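You operate a simulated robot arm through the tools that you are given. There is no shell and no other tool. Be economical: measure what you need, move in short steps, check, and stop when the job is done.

You are at the controls of a simulated robot arm. One attempt, no reset.

JOB
Put the grey cup with blue band on the top of the dark mat. Then stack the tray that says "soft rims" from the top of the wooden bench with blue legs on top of the tray that says "even". Then press the blue button marked drop three times. Then put the yellow pad with pink band on the deck of the green trolley. Then take the blue wide brush with pink band and put it on the scorched blue plate with green band. Then take the small grey tray with violet grip and put it on the deck of the green trolley. Then fetch the orange card marked next job and set it on the right half of the zinc top. Keep to this order. Set down upright: blue wide brush with pink band.

Only the result counts: the job must be done as asked and must still hold three seconds after the hand-in. Knocking over, shifting, dropping, spilling or breaking anything else fails it.

ROBOT AND FRAMES
A 6-joint arm with a four-finger gripper on a trunk, on a base that drives. Base frame: it is fixed to the floor where the robot stands at the start and does not move with it; the origin is under the middle of the robot, x ahead of it, y to its left, z up; the surface under the hand at the start is at about z = 84. Lengths are in cm, angles in degrees, forces in N, time in s.
With the tool pointing down near the work surface it reaches from about 26 to 70 cm from the robot's upright axis, wherever it stands. Its first joint turns from -166.0 to 166.0 degrees. Places, roughly: blue button marked drop [30, 30, 90]; blue tray marked soft rims, green tray marked even [75, 25, 75]; blue wide brush with pink band (17x5x9 cm) [60, 450, 80]; deck of the green trolley [-180, 540, 50]; grey cup with blue band (5x5x5 cm) [60, 10, 90]; orange card marked next job [-450, 375, 50]; right half of the zinc top [-520, 290, 80]; scorched blue plate with green ban (17x17x2 cm) [-210, 110, 90]; small grey tray with violet grip (11x8x5 cm) [60, 470, 80]; top of the dark mat [70, 170, 80]; yellow pad with pink band (9x6x4 cm) [70, 360, 80]. Payload 3.43 kg.
The TCP is the grasp point between the finger pads, 3 cm short of the fingertips. In the tool frame z runs along the fingers and y along their closing line. Largest opening 12 cm; the body of the gripper starts 8.5 cm behind the TCP.
Orientation is told as [roll, pitch, yaw] about the base's x, y, z axes, in that order, counted from this pose: with the fingers straight down and closing along the base's y, the tool's x points along the base's -x, its y along +y and its z along -z.

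CONTROLS
- The arm moves only by the tool jog_arm. Its argument "plan" is a list of rows, each a list of 3 entries, a list of its own where there are three numbers: the shift along the base's x, y, z in units of 25 mm (1.0 is 25 mm), then the turn, a rotation vector about the base's x, y, z in units of 4 degrees (1.0 is 4 degrees), then the opening, from 0 (shut) to 1 (fully open). In form: [[[tx, ty, tz], [rx, ry, rz], claw], ...]. A call has 1 to 10 rows; each row shifts and turns the commanded pose from where the row before left it. A call with a number of a shift or a turn outside -1 to 1 is refused whole. A row lasts 0.2 s, in which the tool goes at most 5 cm and 8.6 degrees; a call with a longer step from one row to the next is refused whole, and so is a gripper value outside its range. A pose out of reach is approached as far as the arm can. The call stops where the force on the tool passes 40 N (or 10 N more than at its start, if that is more) or the arm is blocked; 0.2 s more then pass. Each finger halts on what it meets, pressing with about 24 N; the grip force reading is that of the motor and also rises with nothing between the fingers. The clock runs only during rows and for 0.2 s after the last one: add rows that do not move to give the fingers time. It gives the time, the measured TCP pose, the force on the tool (base axes), the opening and the grip force at its end, in the units of the frame above (readings bear some noise), with the torque about the TCP (base axes, N m) and any sound that the robot's microphone picked up.
- Cameras (640 x 400 px; columns grow to the right, rows downward): "scene" is now at [4.94, 14.48, 167.31]; the picture's right is [0.08, -1.00, 0.00], its down [-0.86, -0.07, -0.51] and it looks along [0.51, 0.04, -0.86] (base axes); focal length 283 px, centre (320, 200). "wrist" rides on the gripper at [7.1, -1.7, -12.1] in the tool frame; the picture's right is [0.23, 0.97, 0.00], its down [-0.81, 0.19, -0.55] and it looks along [-0.54, 0.13, 0.83] (tool axes); focal length 275 px, centre (320, 200). There is no depth. A picture from a camera that has moved, and an enlarged one, comes with that camera's place and axes in the base frame and with its lens.
- capture(camera): a new picture of that camera. It takes no simulated time.
- raise_lower(by): slides the trunk up (or, below 0, down) by that many cm; the arm and the scene camera ride with it, the base frame stays. It gives what a move gives, with no picture.
- base_move(legs): drives the robot by 1 to 6 legs, each [ahead, left, turn to the left] in cm, cm and degrees, along the robot's own axes; the way and the turn of a leg run together, so that a leg with both is an arc; at most 150 cm and 180 degrees a leg. The arm and the cameras ride along, it lands a little off, and it stops where it bumps. It gives what a move gives.
- aim_head(pan, tilt): turns the head with the scene camera to pan (to the left, within 120 degrees either way) and tilt (down, from -29 to 69), counted from straight ahead of the robot. It gives what a move gives.
- close_up(camera, box): a new picture of the part [left, top, right, bottom] of that camera's present view, enlarged. It takes no simulated time.
- job_done(): hands the job in; it is judged then, once.

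Work in short steps. Places have to be worked out from the pictures, the camera data and where the tool is seen: move nearer, look again, correct. Check each grasp and each placing, and mend what went wrong. You have 196 turns and 166 pictures in all, those below and enlarged ones among them. Open the gripper and draw the arm clear of the work before you hand the job in, unless the task says otherwise; then end with one line.

The tools are called after "Emit:" as name(argument=value, ...) on one line, values as JSON. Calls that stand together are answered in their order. jog_arm: Moves the arm, as the interface text tells. Its arguments: {"type":"object","properties":{"plan":{"type":"array","items":{"type":"array"}}},"required":["plan"]} The other tools are called the same way: raise_lower (by) slides the trunk up or down; base_move (legs) drives the base; aim_head (pan, tilt) turns the head that bears the scene camera; capture (camera) takes a picture; close_up (camera, box) takes an enlarged picture of a part of a camera's view; job_done () hands the job in.

At the start:

```text
t: 0.0
ee_pos: [50.78, 22.98, 111.28]
tool_rot: [0.0, 0.0, 0.0]
wrist_force: [1.0, -0.8, 0.2]
torque: [-0.02, -0.01, 0.04]
gripper_width: 12.0
grasp_force: 0.1
trunk travel left (down, up): [-20.0, 24.0]
robot x, y, heading: [-0.05, 0.11, -0.0]
head pan, tilt: [4.7, 59.3]
```

scene: 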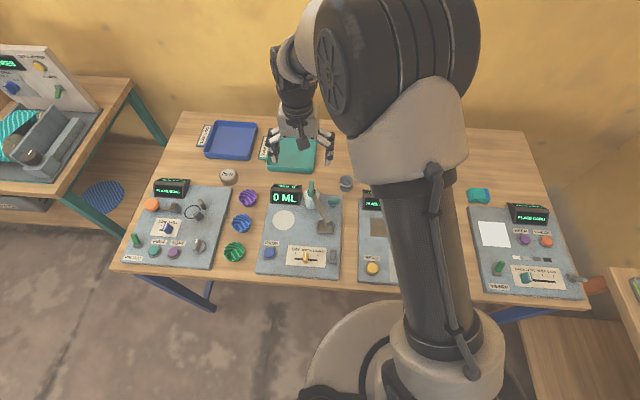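
wrist: 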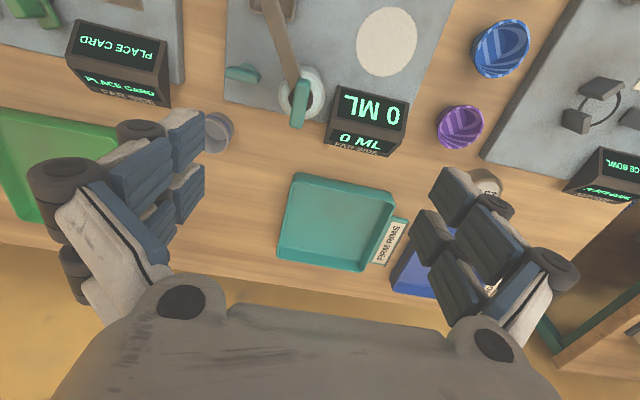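

The start pictures show the bench with blue legs, two trays and the cup near (345,183). I take enlarged views to read labels.

Emit:
close_up(camera="scene", box=[190, 100, 370, 212])

Emit:
close_up(camera="scene", box=[110, 170, 350, 300])

Emit:
close_up(camera="wrist", box=[180, 80, 500, 280])

```text
3.56 times, centred on (280, 156) of scene
camera zoom: at [4.94, 14.48, 167.31], right [0.08, -1.0, 0.0], down [-0.86, -0.07, -0.51], along [0.51, 0.04, -0.86], focal length 1006 px, centre (462, 356)
```

zoom: 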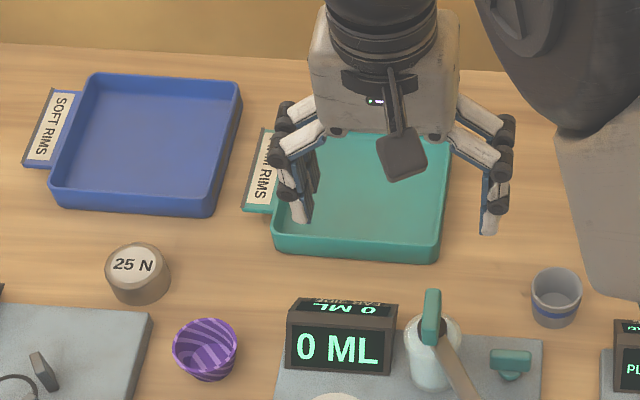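

```text
2.67 times, centred on (230, 235) of scene
camera zoom: at [4.94, 14.48, 167.31], right [0.08, -1.0, 0.0], down [-0.86, -0.07, -0.51], along [0.51, 0.04, -0.86], focal length 755 px, centre (560, 107)
```

zoom: 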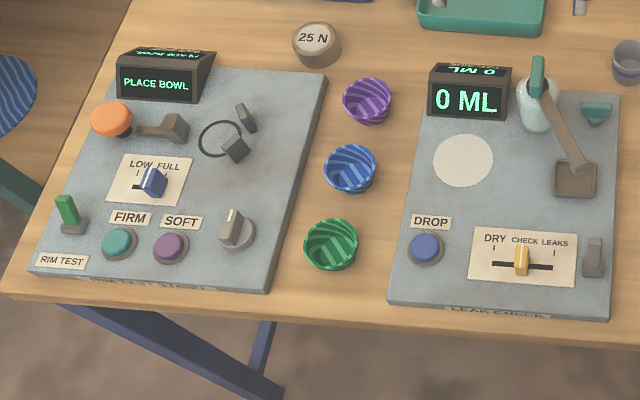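

```text
2.00 times, centred on (340, 180) of wrist
camera zoom: at [43.67, 21.12, 123.27], right [-0.23, 0.97, 0.0], down [0.81, 0.19, 0.55], along [0.54, 0.13, -0.83], focal length 551 px, centre (280, 240)
```

zoom: 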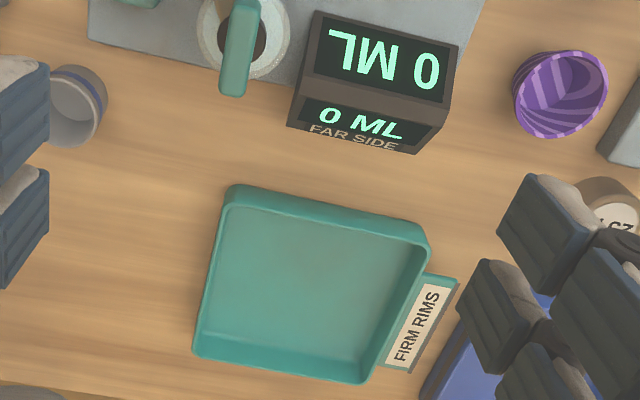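

The teal tray is "firm rims"; the green tray at lower y must be "even". I judge the cup at about (60, 10.7), rim z≈89; I move above it and look.

Emit:
jog_arm(plan=[[[0.71, -0.98, -0.8], [0, 0, 0], 0.6], [[0.71, -0.98, -0.8], [0, 0, 0], 0.6], [[0.71, -0.98, -0.8], [0, 0, 0], 0.6], [[0.71, -0.98, -0.8], [0, 0, 0], 0.6], [[0.71, -0.98, -0.8], [0, 0, 0], 0.6], [[0, 0, 0], [0, 0, 0], 0.6]])

Emit:
capture(camera="wrist")

Emit:
capture(camera="scene")

```text
t: 1.4
ee_pos: [59.6, 10.72, 101.3]
tool_rot: [0.0, 0.0, 0.0]
wrist_force: [-0.1, 1.5, -0.4]
torque: [0.01, -0.02, -0.02]
gripper_width: 7.2
grasp_force: 0.1
trunk travel left (down, up): [-20.0, 24.0]
robot x, y, heading: [-0.15, 0.0, -0.1]
head pan, tilt: [4.7, 59.3]
```

```text
160 pictures are left
camera wrist: at [52.55, 9.0, 113.28], right [-0.23, 0.97, 0.0], down [0.81, 0.19, 0.55], along [0.54, 0.13, -0.83], focal length 275 px, centre (320, 200)
```

wrist: 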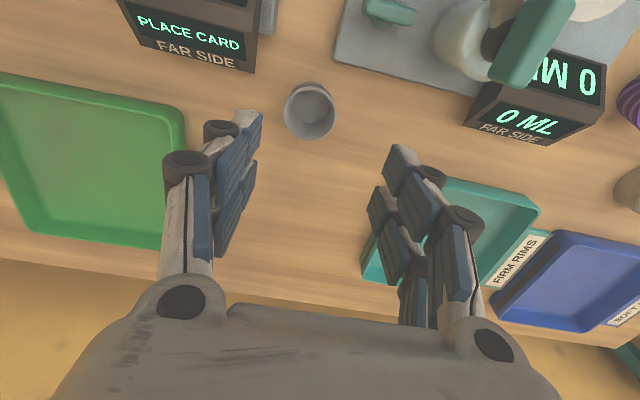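

```text
159 pictures are left
camera scene: at [4.88, 14.52, 167.31], right [0.08, -1.0, 0.0], down [-0.86, -0.07, -0.51], along [0.51, 0.04, -0.86], focal length 283 px, centre (320, 200)
```

scene: 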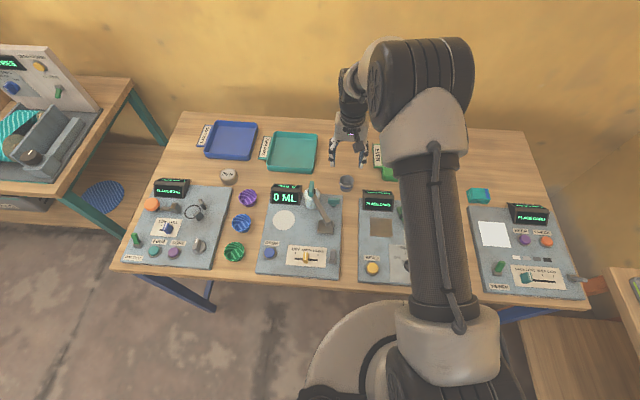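

The cup sits slightly nearer the robot and lower in y than the TCP; I judge (59.3, 9.8). I come down partway and look again.

Emit:
jog_arm(plan=[[[-0.1, -0.36, -0.8], [0, 0, 0], 0.6], [[0, 0, -0.8], [0, 0, 0], 0.6], [[0, 0, -0.4], [0, 0, 0], 0.6]])

Emit:
capture(camera="wrist")

Emit:
close_up(camera="scene", box=[270, 100, 430, 200])

```text
t: 2.2
ee_pos: [59.49, 9.72, 96.45]
tool_rot: [0.1, 0.0, 0.0]
wrist_force: [0.5, -0.6, -0.4]
torque: [0.01, 0.02, -0.02]
gripper_width: 7.19
grasp_force: 0.1
trunk travel left (down, up): [-20.0, 24.0]
robot x, y, heading: [-0.3, 0.02, 0.1]
head pan, tilt: [4.7, 59.3]
```

```text
158 pictures are left
camera wrist: at [52.33, 7.95, 108.31], right [-0.23, 0.97, 0.0], down [0.81, 0.19, 0.55], along [0.54, 0.13, -0.83], focal length 275 px, centre (320, 200)
```

wrist: 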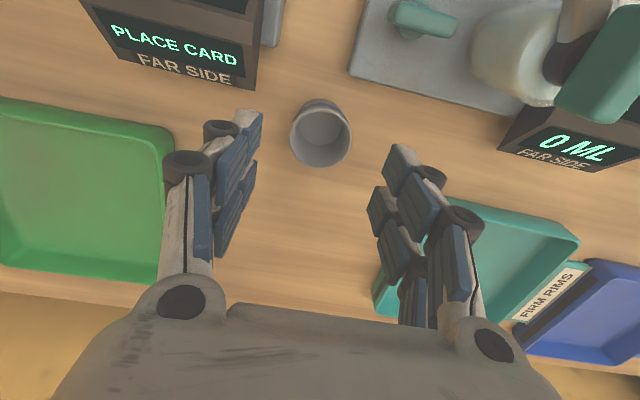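

```text
4.00 times, centred on (350, 150) of scene
camera zoom: at [4.94, 14.47, 167.31], right [0.08, -1.0, 0.0], down [-0.86, -0.07, -0.51], along [0.51, 0.04, -0.86], focal length 1132 px, centre (200, 400)
```

zoom: 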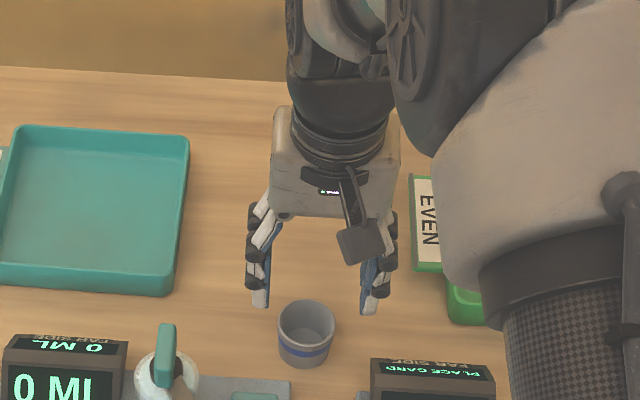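

"EVEN" is confirmed on the green tray. The cup is at about (60.4, 9.9) with rim z≈86; I go down around it.

Emit:
jog_arm(plan=[[[0.38, 0.07, 0], [0, 0, 0], 0.6], [[0, 0, -0.9], [0, 0, 0], 0.6], [[0, 0, -0.9], [0, 0, 0], 0.6], [[0, 0, -0.9], [0, 0, 0], 0.6], [[0, 0, -0.9], [0, 0, 0], 0.6], [[0, 0, 0], [0, 0, 0], 0.6]])

Emit:
capture(camera="wrist")

Emit:
close_up(camera="scene", box=[270, 120, 430, 220])

```text
t: 3.6
ee_pos: [60.25, 9.79, 87.39]
tool_rot: [0.0, 0.0, 0.0]
wrist_force: [0.1, 0.2, 1.2]
torque: [-0.01, 0.01, 0.0]
gripper_width: 7.2
grasp_force: 0.1
trunk travel left (down, up): [-20.0, 24.0]
robot x, y, heading: [0.05, 0.07, 0.0]
head pan, tilt: [4.7, 59.3]
```

```text
156 pictures are left
camera wrist: at [53.18, 8.04, 99.28], right [-0.23, 0.97, 0.0], down [0.81, 0.19, 0.55], along [0.54, 0.13, -0.83], focal length 275 px, centre (320, 200)
```

wrist: 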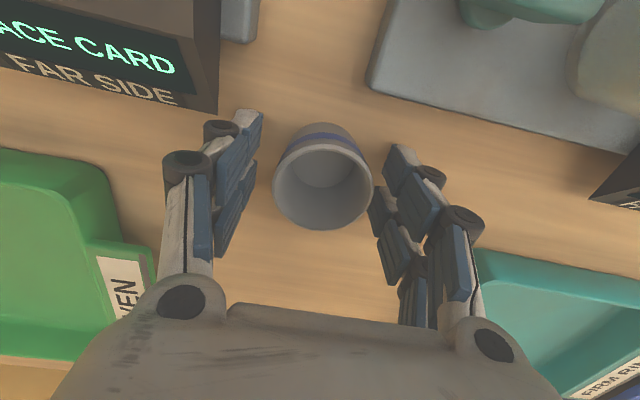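

```text
4.00 times, centred on (350, 170) of scene
camera zoom: at [4.93, 14.48, 167.31], right [0.08, -1.0, 0.0], down [-0.86, -0.07, -0.51], along [0.51, 0.04, -0.86], focal length 1132 px, centre (200, 320)
```

zoom: 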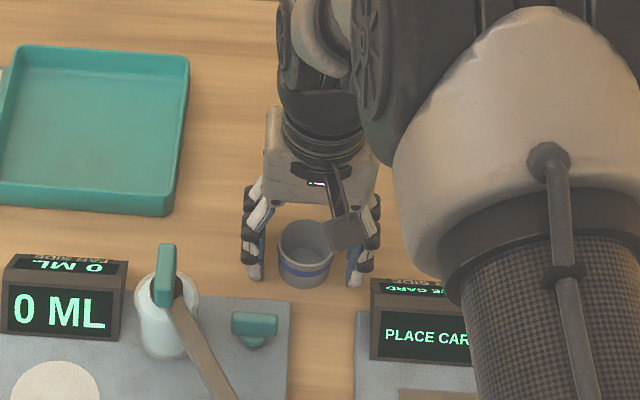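

The cup rim is centred at the TCP and level with it. I lower 1.2 cm and close.

Emit:
jog_arm(plan=[[[0, 0, -0.48], [0, 0, 0], 0.6], [[0, 0, 0], [0, 0, 0], 0.5], [[0, 0, 0], [0, 0, 0], 0.3], [[0, 0, 0], [0, 0, 0], 0.3], [[0, 0, 0], [0, 0, 0], 0.3]])

```text
t: 4.4
ee_pos: [60.58, 9.77, 86.92]
tool_rot: [0.0, -0.7, 0.1]
wrist_force: [-2.5, -4.0, 29.3]
torque: [-0.53, 0.74, 0.07]
gripper_width: 4.74
grasp_force: 16.6
trunk travel left (down, up): [-20.0, 24.0]
robot x, y, heading: [0.0, -0.09, 0.2]
head pan, tilt: [4.7, 59.3]
stopped in row 3: the force on the tool passed its limit at 42 N (the readings are from after the stop); the commanded pose is now the measured one
```

The fingertips met the bench (so bench ≈84) while gripping the cup. I ease up slightly and finish closing.

Emit:
jog_arm(plan=[[[0, 0, 0.12], [0, 0.17, 0], 0.3], [[0, 0, 0], [0, 0, 0], 0.3], [[0, 0, 0], [0, 0, 0], 0.3]])

Emit:
capture(camera="wrist")

```text
t: 5.2
ee_pos: [60.61, 9.92, 86.87]
tool_rot: [0.0, 0.3, 0.0]
wrist_force: [7.7, -4.2, 17.5]
torque: [-0.38, -0.61, 0.01]
gripper_width: 4.67
grasp_force: 24.4
trunk travel left (down, up): [-20.0, 24.0]
robot x, y, heading: [-0.03, 0.15, -0.2]
head pan, tilt: [4.7, 59.3]
```

```text
154 pictures are left
camera wrist: at [53.5, 8.05, 98.91], right [-0.23, 0.97, 0.0], down [0.81, 0.19, 0.55], along [0.53, 0.13, -0.84], focal length 275 px, centre (320, 200)
```

wrist: 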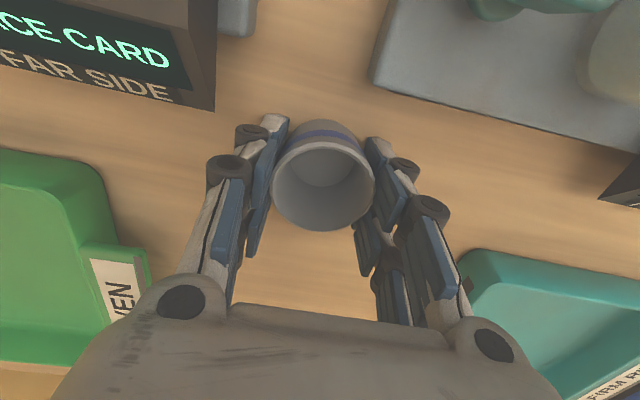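

Grip 24 N, held. I lift, draw in the arm, and look left toward the mat.

Emit:
jog_arm(plan=[[[0, 0, 1], [0, 0, 0], 0.3], [[0, 0, 1], [0, 0, 0], 0.3], [[0, 0, 1], [0, 0, 0], 0.3], [[0, 0, 1], [0, 0, 0], 0.3], [[0, 0, 1], [0, 0, 0], 0.3], [[0, 0, 1], [0, 0, 0], 0.3], [[0, 0, 1], [0, 0, 0], 0.3], [[0, 0, 1], [0, 0, 0], 0.3], [[0, 0, 1], [0, 0, 0], 0.3], [[0, 0, 1], [0, 0, 0], 0.3]])

Emit:
aim_head(pan=65, tilt=40)

Emit:
capture(camera="scene")

```text
t: 7.4
ee_pos: [60.35, 9.63, 111.7]
tool_rot: [0.1, 0.4, 0.0]
wrist_force: [0.6, -0.5, -0.6]
torque: [-0.03, 0.0, -0.01]
gripper_width: 4.67
grasp_force: 23.6
trunk travel left (down, up): [-20.0, 24.0]
robot x, y, heading: [0.29, -0.23, 0.1]
head pan, tilt: [4.7, 59.3]
```

```text
t: 8.7
ee_pos: [60.6, 9.75, 111.79]
tool_rot: [0.0, 0.5, 0.0]
wrist_force: [-0.1, 0.6, -0.6]
torque: [0.01, -0.02, 0.01]
gripper_width: 4.65
grasp_force: 24.9
trunk travel left (down, up): [-20.0, 24.0]
robot x, y, heading: [0.42, -0.35, -0.1]
head pan, tilt: [65.0, 40.0]
```

```text
153 pictures are left
camera scene: at [1.82, 21.63, 169.9], right [0.91, -0.42, 0.0], down [-0.27, -0.58, -0.77], along [0.32, 0.69, -0.64], focal length 283 px, centre (320, 200)
```

scene: 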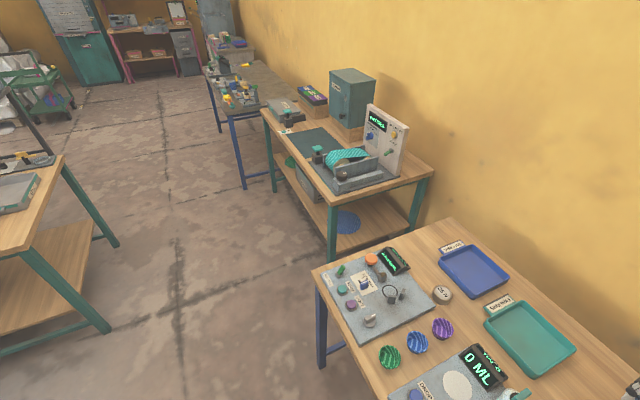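

The dark mat is on the second bench at about (67,163). I draw the arm in and drive left along the aisle.

Emit:
jog_arm(plan=[[[-1, 0, 0.4], [0, 0, 0], 0.3], [[-1, 0, 0.4], [0, 0, 0], 0.3], [[-1, 0, 0.4], [0, 0, 0], 0.3], [[-1, 0, 0.4], [0, 0, 0], 0.3], [[-1, 0, 0.4], [0, 0, 0], 0.3], [[-1, 0, 0], [0, 0, 0], 0.3], [[-1, 0, 0], [0, 0, 0], 0.3]])

Emit:
base_move(legs=[[0, 140, 0], [10, 20, 0]])

Emit:
aim_head(pan=10, tilt=50)

Emit:
capture(camera="scene")

```text
t: 10.3
ee_pos: [43.05, 9.8, 116.76]
tool_rot: [0.0, 0.4, -0.1]
wrist_force: [-0.6, -0.8, 0.0]
torque: [-0.01, -0.02, -0.01]
gripper_width: 4.63
grasp_force: 23.8
trunk travel left (down, up): [-20.0, 24.0]
robot x, y, heading: [-0.02, -0.07, 0.1]
head pan, tilt: [65.0, 40.0]
```

```text
t: 18.5
ee_pos: [55.31, 168.35, 116.81]
tool_rot: [0.0, 0.4, -1.6]
wrist_force: [0.3, 0.5, 0.2]
torque: [-0.04, 0.07, 0.0]
gripper_width: 4.6
grasp_force: 24.0
trunk travel left (down, up): [-20.0, 24.0]
robot x, y, heading: [11.96, 159.63, -1.5]
head pan, tilt: [65.0, 40.0]
```

```text
t: 19.8
ee_pos: [55.21, 168.13, 116.72]
tool_rot: [0.0, 0.6, -1.7]
wrist_force: [0.5, 0.1, 0.5]
torque: [-0.01, 0.01, 0.0]
gripper_width: 4.58
grasp_force: 24.4
trunk travel left (down, up): [-20.0, 24.0]
robot x, y, heading: [12.09, 159.68, -1.7]
head pan, tilt: [10.0, 50.0]
```

```text
152 pictures are left
camera scene: at [18.18, 174.63, 168.49], right [0.15, -0.99, 0.0], down [-0.76, -0.11, -0.64], along [0.64, 0.09, -0.77], focal length 283 px, centre (320, 200)
```

scene: 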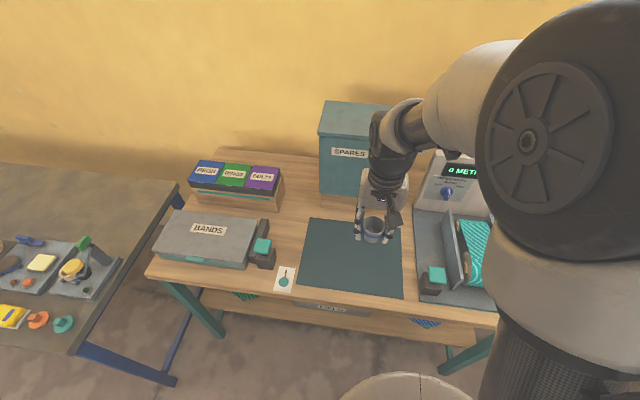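

The mat centre is about (66,171). I move over it and come down to z≈92 to look.

Emit:
jog_arm(plan=[[[0.8, 0.2, -1], [0, 0, 0], 0.3], [[0.8, 0.2, -1], [0, 0, 0], 0.3], [[0.8, 0.2, -1], [0, 0, 0], 0.3], [[0.8, 0.2, -1], [0, 0, 0], 0.3], [[0.6, 0.1, -1], [0, 0, 0], 0.3], [[0, 0, -1], [0, 0, 0], 0.3], [[0, 0, -1], [0, 0, 0], 0.3], [[0, 0, -1], [0, 0, 0], 0.3], [[0, 0, -1], [0, 0, 0], 0.3], [[0, 0, 0], [0, 0, 0], 0.3]])

Emit:
capture(camera="wrist")

Emit:
capture(camera="scene")

```text
t: 22.0
ee_pos: [64.83, 170.33, 94.25]
tool_rot: [0.0, 0.6, -1.7]
wrist_force: [0.1, -0.1, -0.6]
torque: [0.03, -0.02, -0.02]
gripper_width: 4.55
grasp_force: 24.0
trunk travel left (down, up): [-20.0, 24.0]
robot x, y, heading: [12.03, 159.37, -1.5]
head pan, tilt: [10.0, 50.0]
```

```text
151 pictures are left
camera wrist: at [57.81, 168.77, 106.28], right [-0.2, 0.98, 0.0], down [0.82, 0.17, 0.55], along [0.53, 0.11, -0.84], focal length 275 px, centre (320, 200)
```

wrist: 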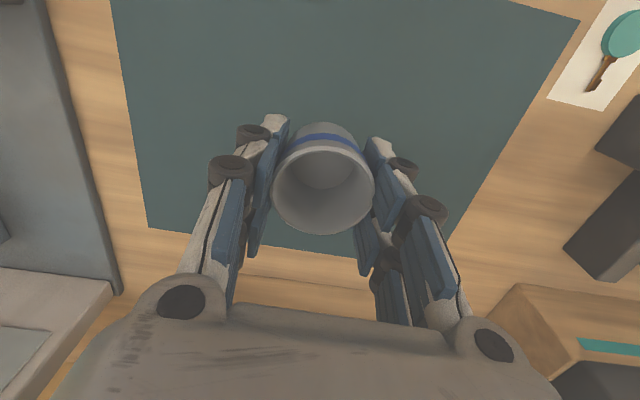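

```text
150 pictures are left
camera scene: at [18.15, 174.61, 168.49], right [0.15, -0.99, 0.0], down [-0.76, -0.11, -0.64], along [0.64, 0.09, -0.77], focal length 283 px, centre (320, 200)
```

scene: 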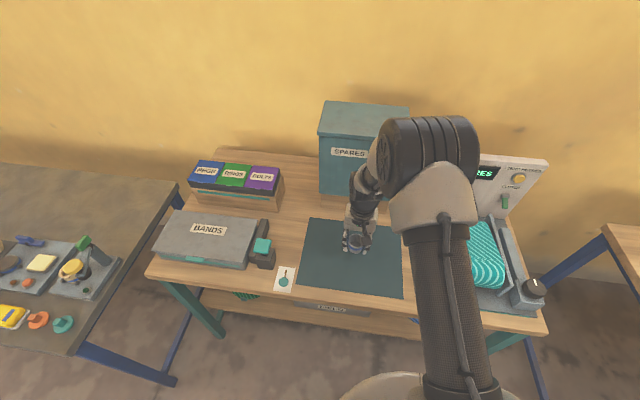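

The cup is well inside the mat. I lower until contact.

Emit:
jog_arm(plan=[[[0, 0, -1], [0, 0, 0], 0.3], [[0, 0, -0.8], [0, 0, 0], 0.3], [[0, 0, -0.4], [0, 0, 0], 0.3], [[0, 0, -0.2], [0, 0, 0], 0.3], [[0, 0, -0.2], [0, 0, 0], 0.3], [[0, 0, -0.2], [0, 0, 0], 0.3], [[0, 0, -0.2], [0, 0, 0], 0.3]])

```text
t: 23.6
ee_pos: [64.68, 170.37, 86.66]
tool_rot: [0.0, 0.6, -1.6]
wrist_force: [0.3, -1.0, -0.5]
torque: [0.0, -0.01, -0.01]
gripper_width: 4.56
grasp_force: 24.6
trunk travel left (down, up): [-20.0, 24.0]
robot x, y, heading: [12.18, 159.73, -1.9]
head pan, tilt: [10.0, 50.0]
```

No contact yet at 86.7; I go on slowly.

Emit:
jog_arm(plan=[[[0, 0, -0.2], [0, 0, 0], 0.3], [[0, 0, -0.2], [0, 0, 0], 0.3], [[0, 0, -0.2], [0, 0, 0], 0.3], [[0, 0, -0.2], [0, 0, 0], 0.3], [[0, 0, -0.2], [0, 0, 0], 0.3], [[0, 0, -0.2], [0, 0, 0], 0.3], [[0, 0, -0.2], [0, 0, 0], 0.3], [[0, 0, -0.2], [0, 0, 0], 0.3]])

Emit:
capture(camera="wrist")

```text
t: 24.8
ee_pos: [64.88, 170.56, 84.88]
tool_rot: [0.0, 0.2, -1.5]
wrist_force: [-12.2, -1.9, 25.0]
torque: [-0.23, -0.15, -0.11]
gripper_width: 4.54
grasp_force: 23.6
trunk travel left (down, up): [-20.0, 24.0]
robot x, y, heading: [11.81, 159.81, -1.8]
head pan, tilt: [10.0, 50.0]
stopped in row 5: the force on the tool passed its limit at 48 N (the readings are from after the stop); the commanded pose is now the measured one
```

```text
149 pictures are left
camera wrist: at [57.74, 168.84, 96.9], right [-0.2, 0.98, 0.0], down [0.82, 0.17, 0.55], along [0.54, 0.11, -0.84], focal length 275 px, centre (320, 200)
```

wrist: 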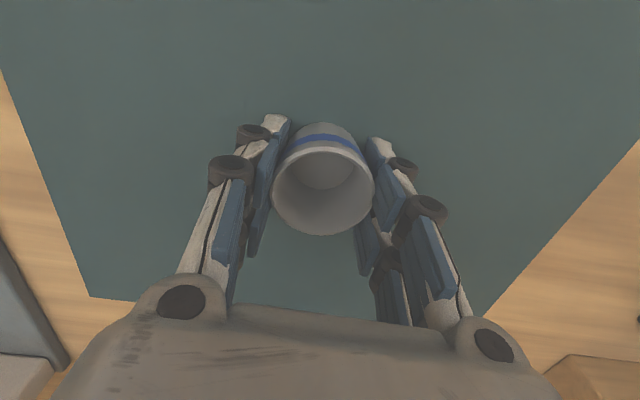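

Touched down on the mat at TCP z 84.9. I open and rise.

Emit:
jog_arm(plan=[[[0, 0, 0.05], [0, 0, 0], 0.5], [[0, 0, 0], [0, 0, 0], 0.6], [[0, 0, 0], [0, 0, 0], 0.6], [[0, 0, 1], [0, 0, 0], 0.6], [[0, 0, 1], [0, 0, 0], 0.6], [[0, 0, 1], [0, 0, 0], 0.6], [[0, 0, 1], [0, 0, 0], 0.6], [[0, 0, 1], [0, 0, 0], 0.6], [[0, 0, 1], [0, 0, 0], 0.6]])

Emit:
capture(camera="wrist")

```text
t: 26.8
ee_pos: [64.89, 170.58, 99.7]
tool_rot: [0.0, 0.1, -1.5]
wrist_force: [-0.3, 0.0, -0.7]
torque: [-0.01, -0.01, -0.01]
gripper_width: 7.2
grasp_force: 0.0
trunk travel left (down, up): [-20.0, 24.0]
robot x, y, heading: [11.77, 159.59, -1.8]
head pan, tilt: [10.0, 50.0]
```

```text
148 pictures are left
camera wrist: at [57.75, 168.91, 111.69], right [-0.2, 0.98, 0.0], down [0.82, 0.17, 0.55], along [0.54, 0.11, -0.84], focal length 275 px, centre (320, 200)
```

wrist: 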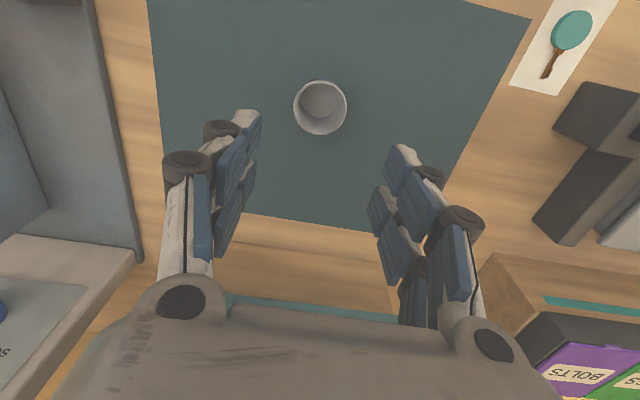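

The cup stands upright on the mat. Now back to the first bench for the trays: raise, retract, drive right, and look.

Emit:
jog_arm(plan=[[[-0.6, 0, 1], [0, 0, 0], 0.6], [[-1, 0, 1], [0, 0, 0], 0.6], [[-1, 0, 1], [0, 0, 0], 0.6], [[-1, 0, 1], [0, 0, 0], 0.6], [[-1, 0, 1], [0, 0, 0], 0.6], [[-1, 0, 1], [0, 0, 0], 0.6], [[-1, 0, 1], [0, 0, 0], 0.6], [[-1, 0, 0], [0, 0, 0], 0.6]])

Emit:
base_move(legs=[[-10, 0, 1.8], [0, -110, 0]])

Emit:
aim_head(pan=0, tilt=55)

Emit:
capture(camera="scene")

Emit:
capture(camera="wrist")

```text
t: 28.6
ee_pos: [46.16, 170.46, 117.11]
tool_rot: [0.2, 0.2, -1.6]
wrist_force: [-0.4, -0.7, -0.5]
torque: [0.01, -0.03, 0.0]
gripper_width: 7.21
grasp_force: 0.1
trunk travel left (down, up): [-20.0, 24.0]
robot x, y, heading: [11.83, 159.44, -1.5]
head pan, tilt: [10.0, 50.0]
```

```text
t: 35.0
ee_pos: [35.23, 59.57, 117.17]
tool_rot: [0.1, 0.2, -1.1]
wrist_force: [0.3, 0.0, 0.1]
torque: [0.03, 0.0, 0.03]
gripper_width: 7.21
grasp_force: 0.1
trunk travel left (down, up): [-20.0, 24.0]
robot x, y, heading: [0.79, 48.5, -1.1]
head pan, tilt: [10.0, 50.0]
```

```text
t: 35.7
ee_pos: [35.28, 59.45, 117.14]
tool_rot: [0.1, 0.2, -1.1]
wrist_force: [-1.2, 0.0, -0.8]
torque: [-0.04, -0.01, 0.04]
gripper_width: 7.23
grasp_force: 0.0
trunk travel left (down, up): [-20.0, 24.0]
robot x, y, heading: [1.11, 48.28, -1.3]
head pan, tilt: [0.0, 55.0]
```

```text
147 pictures are left
camera scene: at [6.85, 62.09, 167.84], right [-0.02, -1.0, 0.0], down [-0.82, 0.02, -0.57], along [0.57, -0.01, -0.82], focal length 283 px, centre (320, 200)
```

scene: 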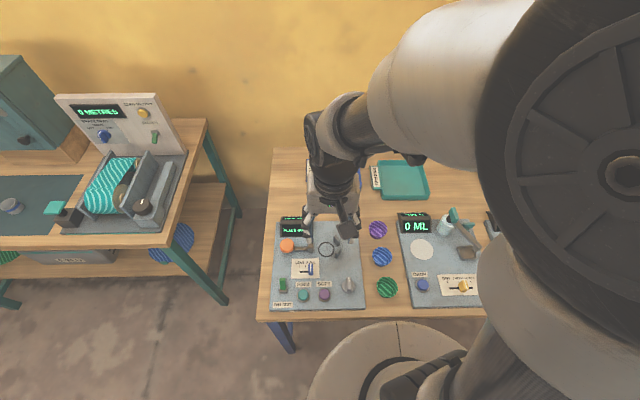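

```text
146 pictures are left
camera wrist: at [28.13, 57.76, 129.13], right [-0.21, 0.98, 0.0], down [0.82, 0.18, 0.55], along [0.54, 0.12, -0.84], focal length 275 px, centre (320, 200)
```

wrist: 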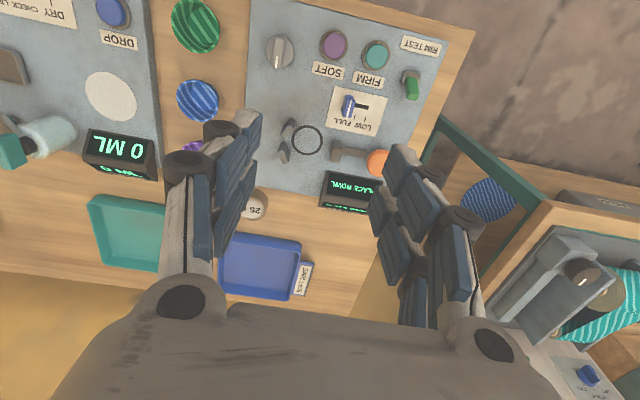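

The soft-rims tray is centred near (78,55), near wall about x≈68. I drive ahead 8 cm and move above the near wall while yawing to close along x.

Emit:
base_move(legs=[[8, 0, 0]])

Emit:
jog_arm(plan=[[[0.7, -0.2, 0], [0, 0, 1], 0.4], [[0.7, -0.2, 0], [0, 0, 1], 0.4], [[0.7, -0.2, 0], [0, 0, 1], 0.4], [[0.7, -0.2, 0], [0, 0, 1], 0.4], [[0.7, -0.2, 0], [0, 0, 1], 0.4], [[0.7, -0.2, 0], [0, 0, 1], 0.4], [[0.7, -0.2, 0], [0, 0, 1], 0.4], [[0.7, -0.2, 0], [0, 0, 1], 0.4], [[0.7, -0.2, 0], [0, 0, 1], 0.4], [[0.7, -0.2, 0], [0, 0, 1], 0.4]])

Emit:
jog_arm(plan=[[[0.7, 0, -0.5], [0, 0, 1], 0.4], [[0.7, 0, -0.5], [0, 0, 1], 0.4], [[0.7, 0, -0.5], [0, 0, 1], 0.4], [[0, 0, -0.5], [0, 0, 1], 0.4], [[0, 0, -0.5], [0, 0, 1], 0.4], [[0, 0, -0.5], [0, 0, 1], 0.4], [[0, 0, -0.5], [0, 0, 1], 0.4], [[0, 0, -0.5], [0, 0, 1], 0.4], [[0, 0, 0], [0, 0, 1], 0.4], [[0, 0, 0], [0, 0, 1], 0.4]])

Emit:
capture(camera="wrist")

Emit:
capture(camera="scene")

```text
t: 36.8
ee_pos: [43.01, 59.17, 117.15]
tool_rot: [0.1, 0.4, -1.2]
wrist_force: [-0.1, 1.2, -0.2]
torque: [0.02, 0.08, 0.01]
gripper_width: 7.19
grasp_force: 0.1
trunk travel left (down, up): [-20.0, 24.0]
robot x, y, heading: [8.63, 48.02, -1.1]
head pan, tilt: [0.0, 55.0]
```

```text
t: 39.0
ee_pos: [60.33, 54.41, 116.94]
tool_rot: [0.1, 0.3, 38.9]
wrist_force: [-0.4, -0.2, 0.2]
torque: [0.03, 0.05, -0.01]
gripper_width: 4.8
grasp_force: 0.0
trunk travel left (down, up): [-20.0, 24.0]
robot x, y, heading: [8.8, 47.91, -1.4]
head pan, tilt: [0.0, 55.0]
```

```text
t: 41.2
ee_pos: [65.69, 54.17, 107.03]
tool_rot: [0.1, 0.3, 78.8]
wrist_force: [0.3, -0.3, 0.4]
torque: [-0.06, 0.01, -0.01]
gripper_width: 4.81
grasp_force: 0.1
trunk travel left (down, up): [-20.0, 24.0]
robot x, y, heading: [8.91, 47.93, -1.2]
head pan, tilt: [0.0, 55.0]
```

```text
145 pictures are left
camera wrist: at [66.04, 46.79, 118.99], right [-1.0, -0.04, 0.0], down [-0.03, 0.83, 0.55], along [-0.02, 0.55, -0.84], focal length 275 px, centre (320, 200)
```

wrist: 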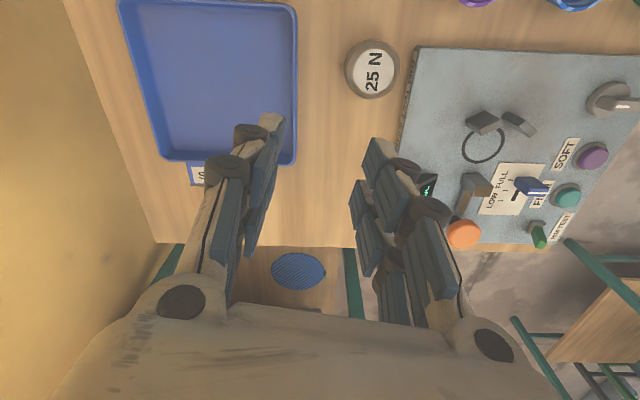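

```text
144 pictures are left
camera scene: at [14.51, 61.9, 167.84], right [-0.02, -1.0, 0.0], down [-0.82, 0.02, -0.57], along [0.57, -0.01, -0.82], focal length 283 px, centre (320, 200)
```

scene: 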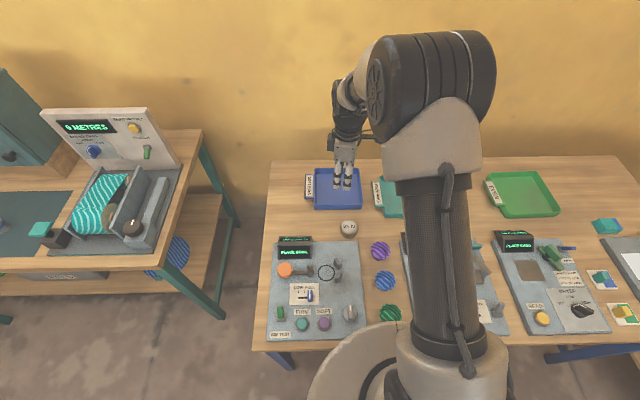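

The near wall's outer edge is at about x=68.5, y 46–61.5. I finish the yaw and come down to z≈97 above it.

Emit:
jog_arm(plan=[[[0.6, 0, -0.8], [0, 0, 1], 0.4], [[0.6, 0, -0.8], [0, 0, 1], 0.4], [[0, 0, -0.8], [0, 0, 0.8], 0.4], [[0, 0, -0.8], [0, 0, 0], 0.4], [[0, 0, -0.8], [0, 0, 0], 0.4], [[0, 0, 0], [0, 0, 0], 0.4]])

Emit:
capture(camera="wrist")

Emit:
close_up(camera="scene", box=[290, 120, 410, 220])

```text
t: 42.6
ee_pos: [68.65, 54.36, 97.12]
tool_rot: [-0.1, 0.2, 90.0]
wrist_force: [0.4, 0.9, 0.2]
torque: [-0.01, -0.03, -0.02]
gripper_width: 4.8
grasp_force: 0.0
trunk travel left (down, up): [-20.0, 24.0]
robot x, y, heading: [8.72, 48.25, -1.1]
head pan, tilt: [0.0, 55.0]
```

```text
143 pictures are left
camera wrist: at [70.32, 47.13, 109.05], right [-0.97, -0.23, 0.0], down [-0.19, 0.81, 0.55], along [-0.13, 0.53, -0.84], focal length 275 px, centre (320, 200)
```

wrist: 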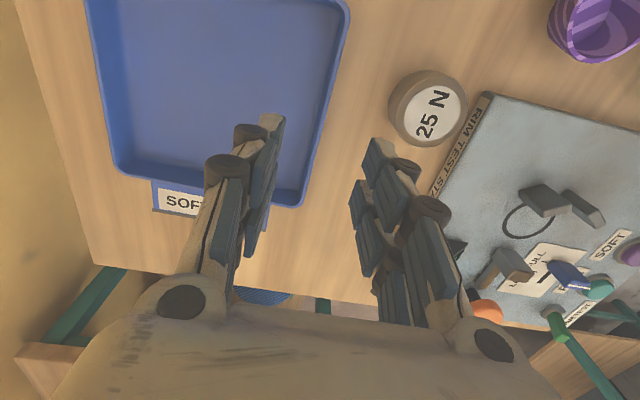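

```text
4.00 times, centred on (350, 170) of scene
camera zoom: at [14.49, 61.9, 167.84], right [-0.02, -1.0, 0.0], down [-0.82, 0.02, -0.57], along [0.57, -0.01, -0.82], focal length 1132 px, centre (200, 320)
```

zoom: 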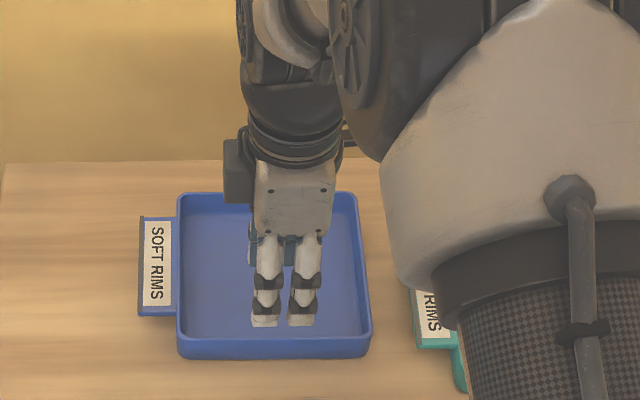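

The near wall lies at x≈68.8, aligned with y. I descend to TCP 88 and close.

Emit:
jog_arm(plan=[[[0.08, 0, -0.8], [0, 0, 0], 0.35], [[0, 0, -0.8], [0, 0, 0], 0.35], [[0, 0, -0.8], [0, 0, 0], 0.35], [[0, 0, -0.8], [0, 0, 0], 0.35], [[0, 0, -0.3], [0, 0, 0], 0.35], [[0, 0, 0], [0, 0, 0], 0.35]])

Emit:
capture(camera="wrist")

```text
t: 44.0
ee_pos: [68.63, 54.3, 88.45]
tool_rot: [-0.1, 0.3, 90.0]
wrist_force: [0.5, 0.6, 0.8]
torque: [0.0, 0.02, -0.01]
gripper_width: 4.2
grasp_force: 0.0
trunk travel left (down, up): [-20.0, 24.0]
robot x, y, heading: [8.65, 48.18, -1.4]
head pan, tilt: [0.0, 55.0]
```

```text
141 pictures are left
camera wrist: at [70.42, 47.1, 100.48], right [-0.97, -0.23, 0.0], down [-0.19, 0.81, 0.55], along [-0.13, 0.53, -0.84], focal length 275 px, centre (320, 200)
```

wrist: 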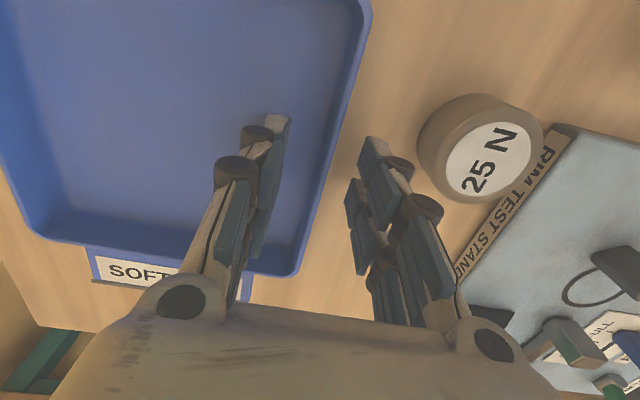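

The wall is between the fingers. I close.

Emit:
jog_arm(plan=[[[0.1, 0, 0], [0, 0, 0], 0.2], [[0, 0, 0], [0, 0, 0], 0.1], [[0, 0, 0], [0, 0, 0], 0.0], [[0, 0, 0], [0, 0, 0], 0.0], [[0, 0, 0], [0, 0, 0], 0.0]])

Emit:
jog_arm(plan=[[[0, 0, 0.4], [0, 0, 0], 0], [[0, 0, 0.4], [0, 0, 0], 0], [[0, 0, 0.4], [0, 0, 0], 0], [[0, 0, 0], [0, 0, 0], 0]])

Emit:
capture(camera="wrist")

Emit:
close_up(camera="scene", box=[290, 120, 410, 220])

```text
t: 45.2
ee_pos: [69.05, 54.19, 88.45]
tool_rot: [0.2, 0.4, 89.9]
wrist_force: [-0.6, 0.0, -0.5]
torque: [-0.04, 0.0, -0.01]
gripper_width: 0.59
grasp_force: 24.3
trunk travel left (down, up): [-20.0, 24.0]
robot x, y, heading: [9.13, 48.13, -1.3]
head pan, tilt: [0.0, 55.0]
```

```text
t: 46.2
ee_pos: [69.13, 54.24, 91.42]
tool_rot: [0.1, 0.3, 90.0]
wrist_force: [-0.1, 0.1, -2.4]
torque: [-0.03, 0.16, -0.03]
gripper_width: 0.6
grasp_force: 24.2
trunk travel left (down, up): [-20.0, 24.0]
robot x, y, heading: [8.68, 48.06, -1.1]
head pan, tilt: [0.0, 55.0]
```

```text
140 pictures are left
camera wrist: at [70.81, 47.03, 103.41], right [-0.97, -0.23, 0.0], down [-0.19, 0.81, 0.55], along [-0.13, 0.53, -0.84], focal length 275 px, centre (320, 200)
```

wrist: 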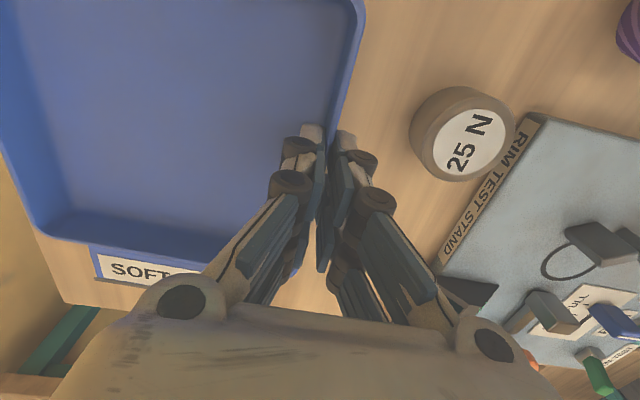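

```text
4.00 times, centred on (350, 170) of scene
camera zoom: at [14.54, 61.91, 167.83], right [-0.02, -1.0, 0.0], down [-0.82, 0.02, -0.57], along [0.57, -0.01, -0.82], focal length 1132 px, centre (200, 320)
```

zoom: 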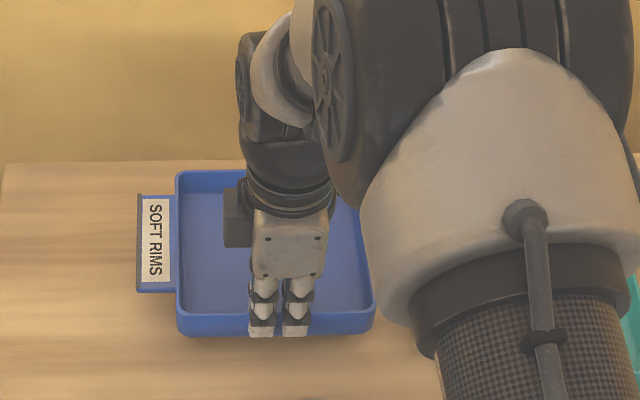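

The tray (2.4 N) hangs level. I raise it well clear and drive right toward the "even" tray near (73,-14).

Emit:
jog_arm(plan=[[[0, 0, 0.9], [0, 0, 0], 0], [[0, 0, 0.9], [0, 0, 0], 0], [[0, 0, 0.9], [0, 0, 0], 0], [[0, 0, 0.9], [0, 0, 0], 0], [[0, 0, 0.9], [0, 0, 0], 0], [[0, 0, 0.9], [0, 0, 0], 0], [[0, 0, 0.9], [0, 0, 0], 0], [[-0.8, 0, 0.9], [0, 0, 0], 0], [[-0.8, 0, 0.9], [0, 0, 0], 0], [[0, 0, 0], [0, 0, 0], 0]])

Emit:
base_move(legs=[[-2, -66, 1.1]])

Emit:
aim_head(pan=10, tilt=55)

Emit:
capture(camera="scene")

Emit:
capture(camera="wrist")

```text
t: 48.4
ee_pos: [65.21, 54.24, 111.75]
tool_rot: [0.0, 0.3, 90.1]
wrist_force: [0.5, -0.3, -1.8]
torque: [-0.01, 0.21, -0.02]
gripper_width: 0.58
grasp_force: 23.6
trunk travel left (down, up): [-20.0, 24.0]
robot x, y, heading: [8.89, 47.75, -1.2]
head pan, tilt: [0.0, 55.0]
```

```text
t: 52.1
ee_pos: [62.82, -10.05, 111.72]
tool_rot: [0.1, 0.2, 92.1]
wrist_force: [0.3, 0.3, -1.7]
torque: [-0.03, 0.18, -0.01]
gripper_width: 0.6
grasp_force: 24.1
trunk travel left (down, up): [-20.0, 24.0]
robot x, y, heading: [6.58, -18.29, 0.9]
head pan, tilt: [0.0, 55.0]
```

```text
t: 52.8
ee_pos: [62.81, -10.02, 111.68]
tool_rot: [0.1, 0.3, 92.2]
wrist_force: [-0.5, -0.3, -1.6]
torque: [-0.04, 0.18, 0.0]
gripper_width: 0.59
grasp_force: 23.5
trunk travel left (down, up): [-20.0, 24.0]
robot x, y, heading: [6.97, -18.24, 0.9]
head pan, tilt: [10.0, 55.0]
```

```text
138 pictures are left
camera scene: at [11.73, -3.11, 167.84], right [0.19, -0.98, 0.0], down [-0.8, -0.16, -0.57], along [0.56, 0.11, -0.82], focal length 283 px, centre (320, 200)
```

scene: 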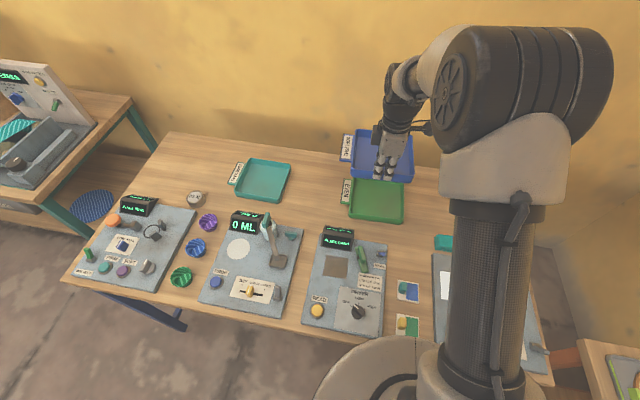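

```text
137 pictures are left
camera wrist: at [64.79, -17.18, 123.65], right [-0.96, -0.27, 0.0], down [-0.22, 0.81, 0.55], along [-0.15, 0.53, -0.84], focal length 275 px, centre (320, 200)
```

wrist: 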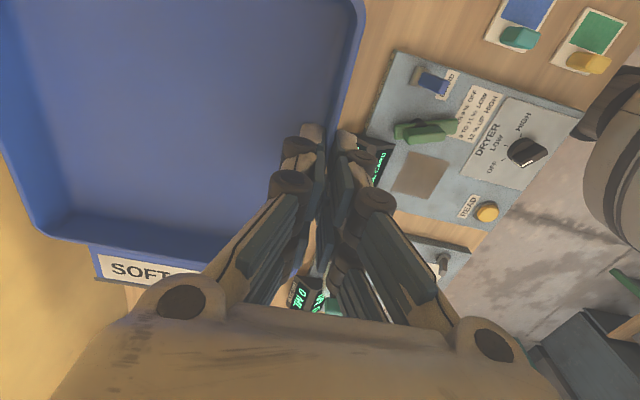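

The even tray is visible below the held tray; I enlarge it to measure its corners.

Emit:
close_up(camera="scene", box=[320, 115, 440, 235])

```text
3.33 times, centred on (380, 175) of scene
camera zoom: at [11.73, -3.11, 167.84], right [0.19, -0.98, 0.0], down [-0.8, -0.16, -0.57], along [0.56, 0.11, -0.82], focal length 944 px, centre (120, 283)
```

zoom: 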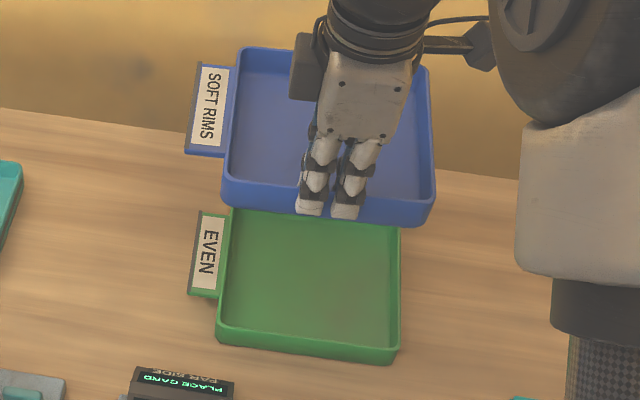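

Measured relative to the held tray, the even tray's near edge is about 1.5 cm farther in x and 2 cm to the right. I adjust and lower to just above it.

Emit:
jog_arm(plan=[[[0.32, -0.42, -0.8], [0, 0, -0.3], 0], [[0.32, -0.42, -0.8], [0, 0, -0.3], 0], [[0, 0, -0.8], [0, 0, 0], 0], [[0, 0, -0.8], [0, 0, 0], 0], [[0, 0, -0.8], [0, 0, 0], 0], [[0, 0, -0.8], [0, 0, 0], 0], [[0, 0, -0.8], [0, 0, 0], 0], [[0, 0, -0.1], [0, 0, 0], 0]])

Emit:
close_up(camera="scene", box=[320, 135, 440, 235])

Emit:
capture(camera="wrist")

```text
t: 54.6
ee_pos: [64.32, -12.18, 97.43]
tool_rot: [-0.1, 0.3, 89.8]
wrist_force: [-0.1, -0.1, -2.1]
torque: [-0.01, 0.12, 0.04]
gripper_width: 0.59
grasp_force: 24.2
trunk travel left (down, up): [-20.0, 24.0]
robot x, y, heading: [6.84, -18.7, 1.1]
head pan, tilt: [10.0, 55.0]
```

```text
4.00 times, centred on (380, 185) of scene
camera zoom: at [11.72, -3.12, 167.84], right [0.19, -0.98, 0.0], down [-0.8, -0.16, -0.57], along [0.56, 0.11, -0.82], focal length 1132 px, centre (80, 260)
```

zoom: 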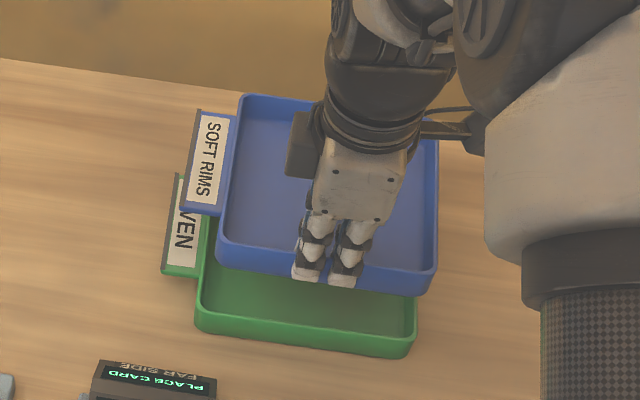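

```text
134 pictures are left
camera wrist: at [66.16, -19.37, 109.38], right [-0.97, -0.23, 0.0], down [-0.19, 0.81, 0.55], along [-0.13, 0.53, -0.84], focal length 275 px, centre (320, 200)
```

wrist: 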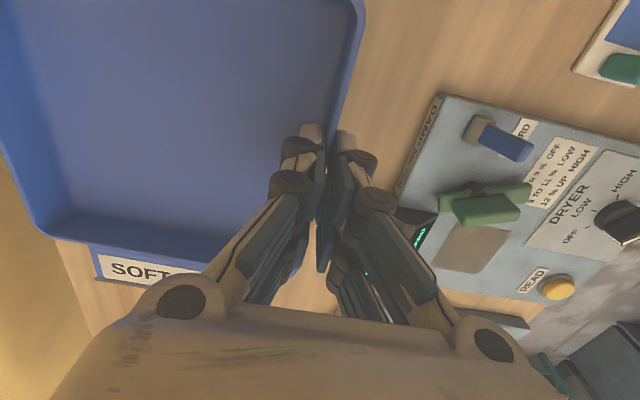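

Soft's near edge is ~0.5 cm short of concentric and needs ~1.5° yaw; I adjust and lower gently to contact.

Emit:
jog_arm(plan=[[[0.2, 0, -0.3], [0, 0, 0.35], 0], [[0, 0, -0.4], [0, 0, 0], 0], [[0, 0, -0.4], [0, 0, 0], 0], [[0, 0, -0.3], [0, 0, 0], 0], [[0, 0, -0.2], [0, 0, 0], 0], [[0, 0, -0.2], [0, 0, 0], 0], [[0, 0, -0.2], [0, 0, 0], 0]])

Emit:
close_up(camera="scene", box=[320, 135, 440, 235])

```text
t: 56.2
ee_pos: [64.93, -12.24, 92.25]
tool_rot: [0.1, 0.3, 91.3]
wrist_force: [0.6, 0.0, -1.5]
torque: [-0.01, 0.19, -0.02]
gripper_width: 0.6
grasp_force: 24.1
trunk travel left (down, up): [-20.0, 24.0]
robot x, y, heading: [6.59, -18.3, 1.1]
head pan, tilt: [10.0, 55.0]
```

```text
4.00 times, centred on (380, 185) of scene
camera zoom: at [11.74, -3.11, 167.83], right [0.19, -0.98, 0.0], down [-0.8, -0.16, -0.57], along [0.56, 0.11, -0.82], focal length 1132 px, centre (80, 260)
```

zoom: 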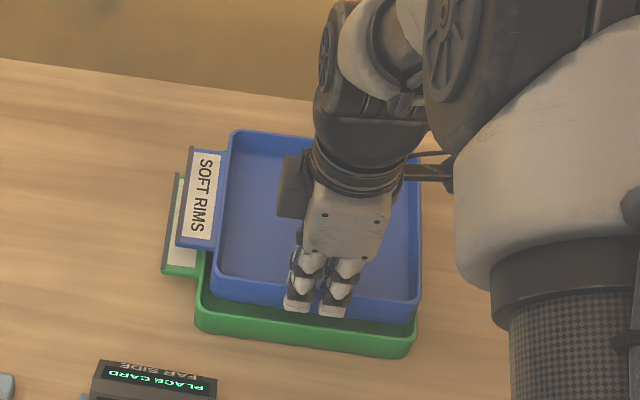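

Still free at 92.25. I nudge +x 0.4 and keep lowering until contact.

Emit:
jog_arm(plan=[[[0.15, 0, -0.2], [0, 0, 0], 0], [[0, 0, -0.2], [0, 0, 0], 0], [[0, 0, -0.2], [0, 0, 0], 0], [[0, 0, -0.2], [0, 0, 0], 0], [[0, 0, -0.2], [0, 0, 0], 0], [[0, 0, -0.2], [0, 0, 0], 0], [[0, 0, -0.2], [0, 0, 0], 0]])

Emit:
close_up(camera="scene", box=[320, 135, 440, 235])

```text
t: 57.6
ee_pos: [65.47, -11.97, 90.22]
tool_rot: [-0.4, 0.2, 91.2]
wrist_force: [-7.5, -0.4, 22.1]
torque: [-0.07, 0.72, 0.0]
gripper_width: 0.62
grasp_force: 23.8
trunk travel left (down, up): [-20.0, 24.0]
robot x, y, heading: [6.44, -18.73, 1.0]
head pan, tilt: [10.0, 55.0]
stopped in row 7: the force on the tool passed its limit at 46 N (the readings are from after the stop); the commanded pose is now the measured one
```

```text
4.00 times, centred on (380, 185) of scene
camera zoom: at [11.47, -3.14, 167.86], right [0.19, -0.98, 0.0], down [-0.8, -0.16, -0.57], along [0.56, 0.11, -0.82], focal length 1132 px, centre (80, 260)
```

zoom: 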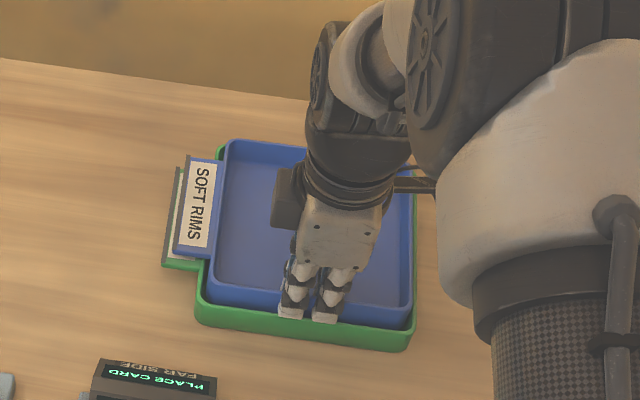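

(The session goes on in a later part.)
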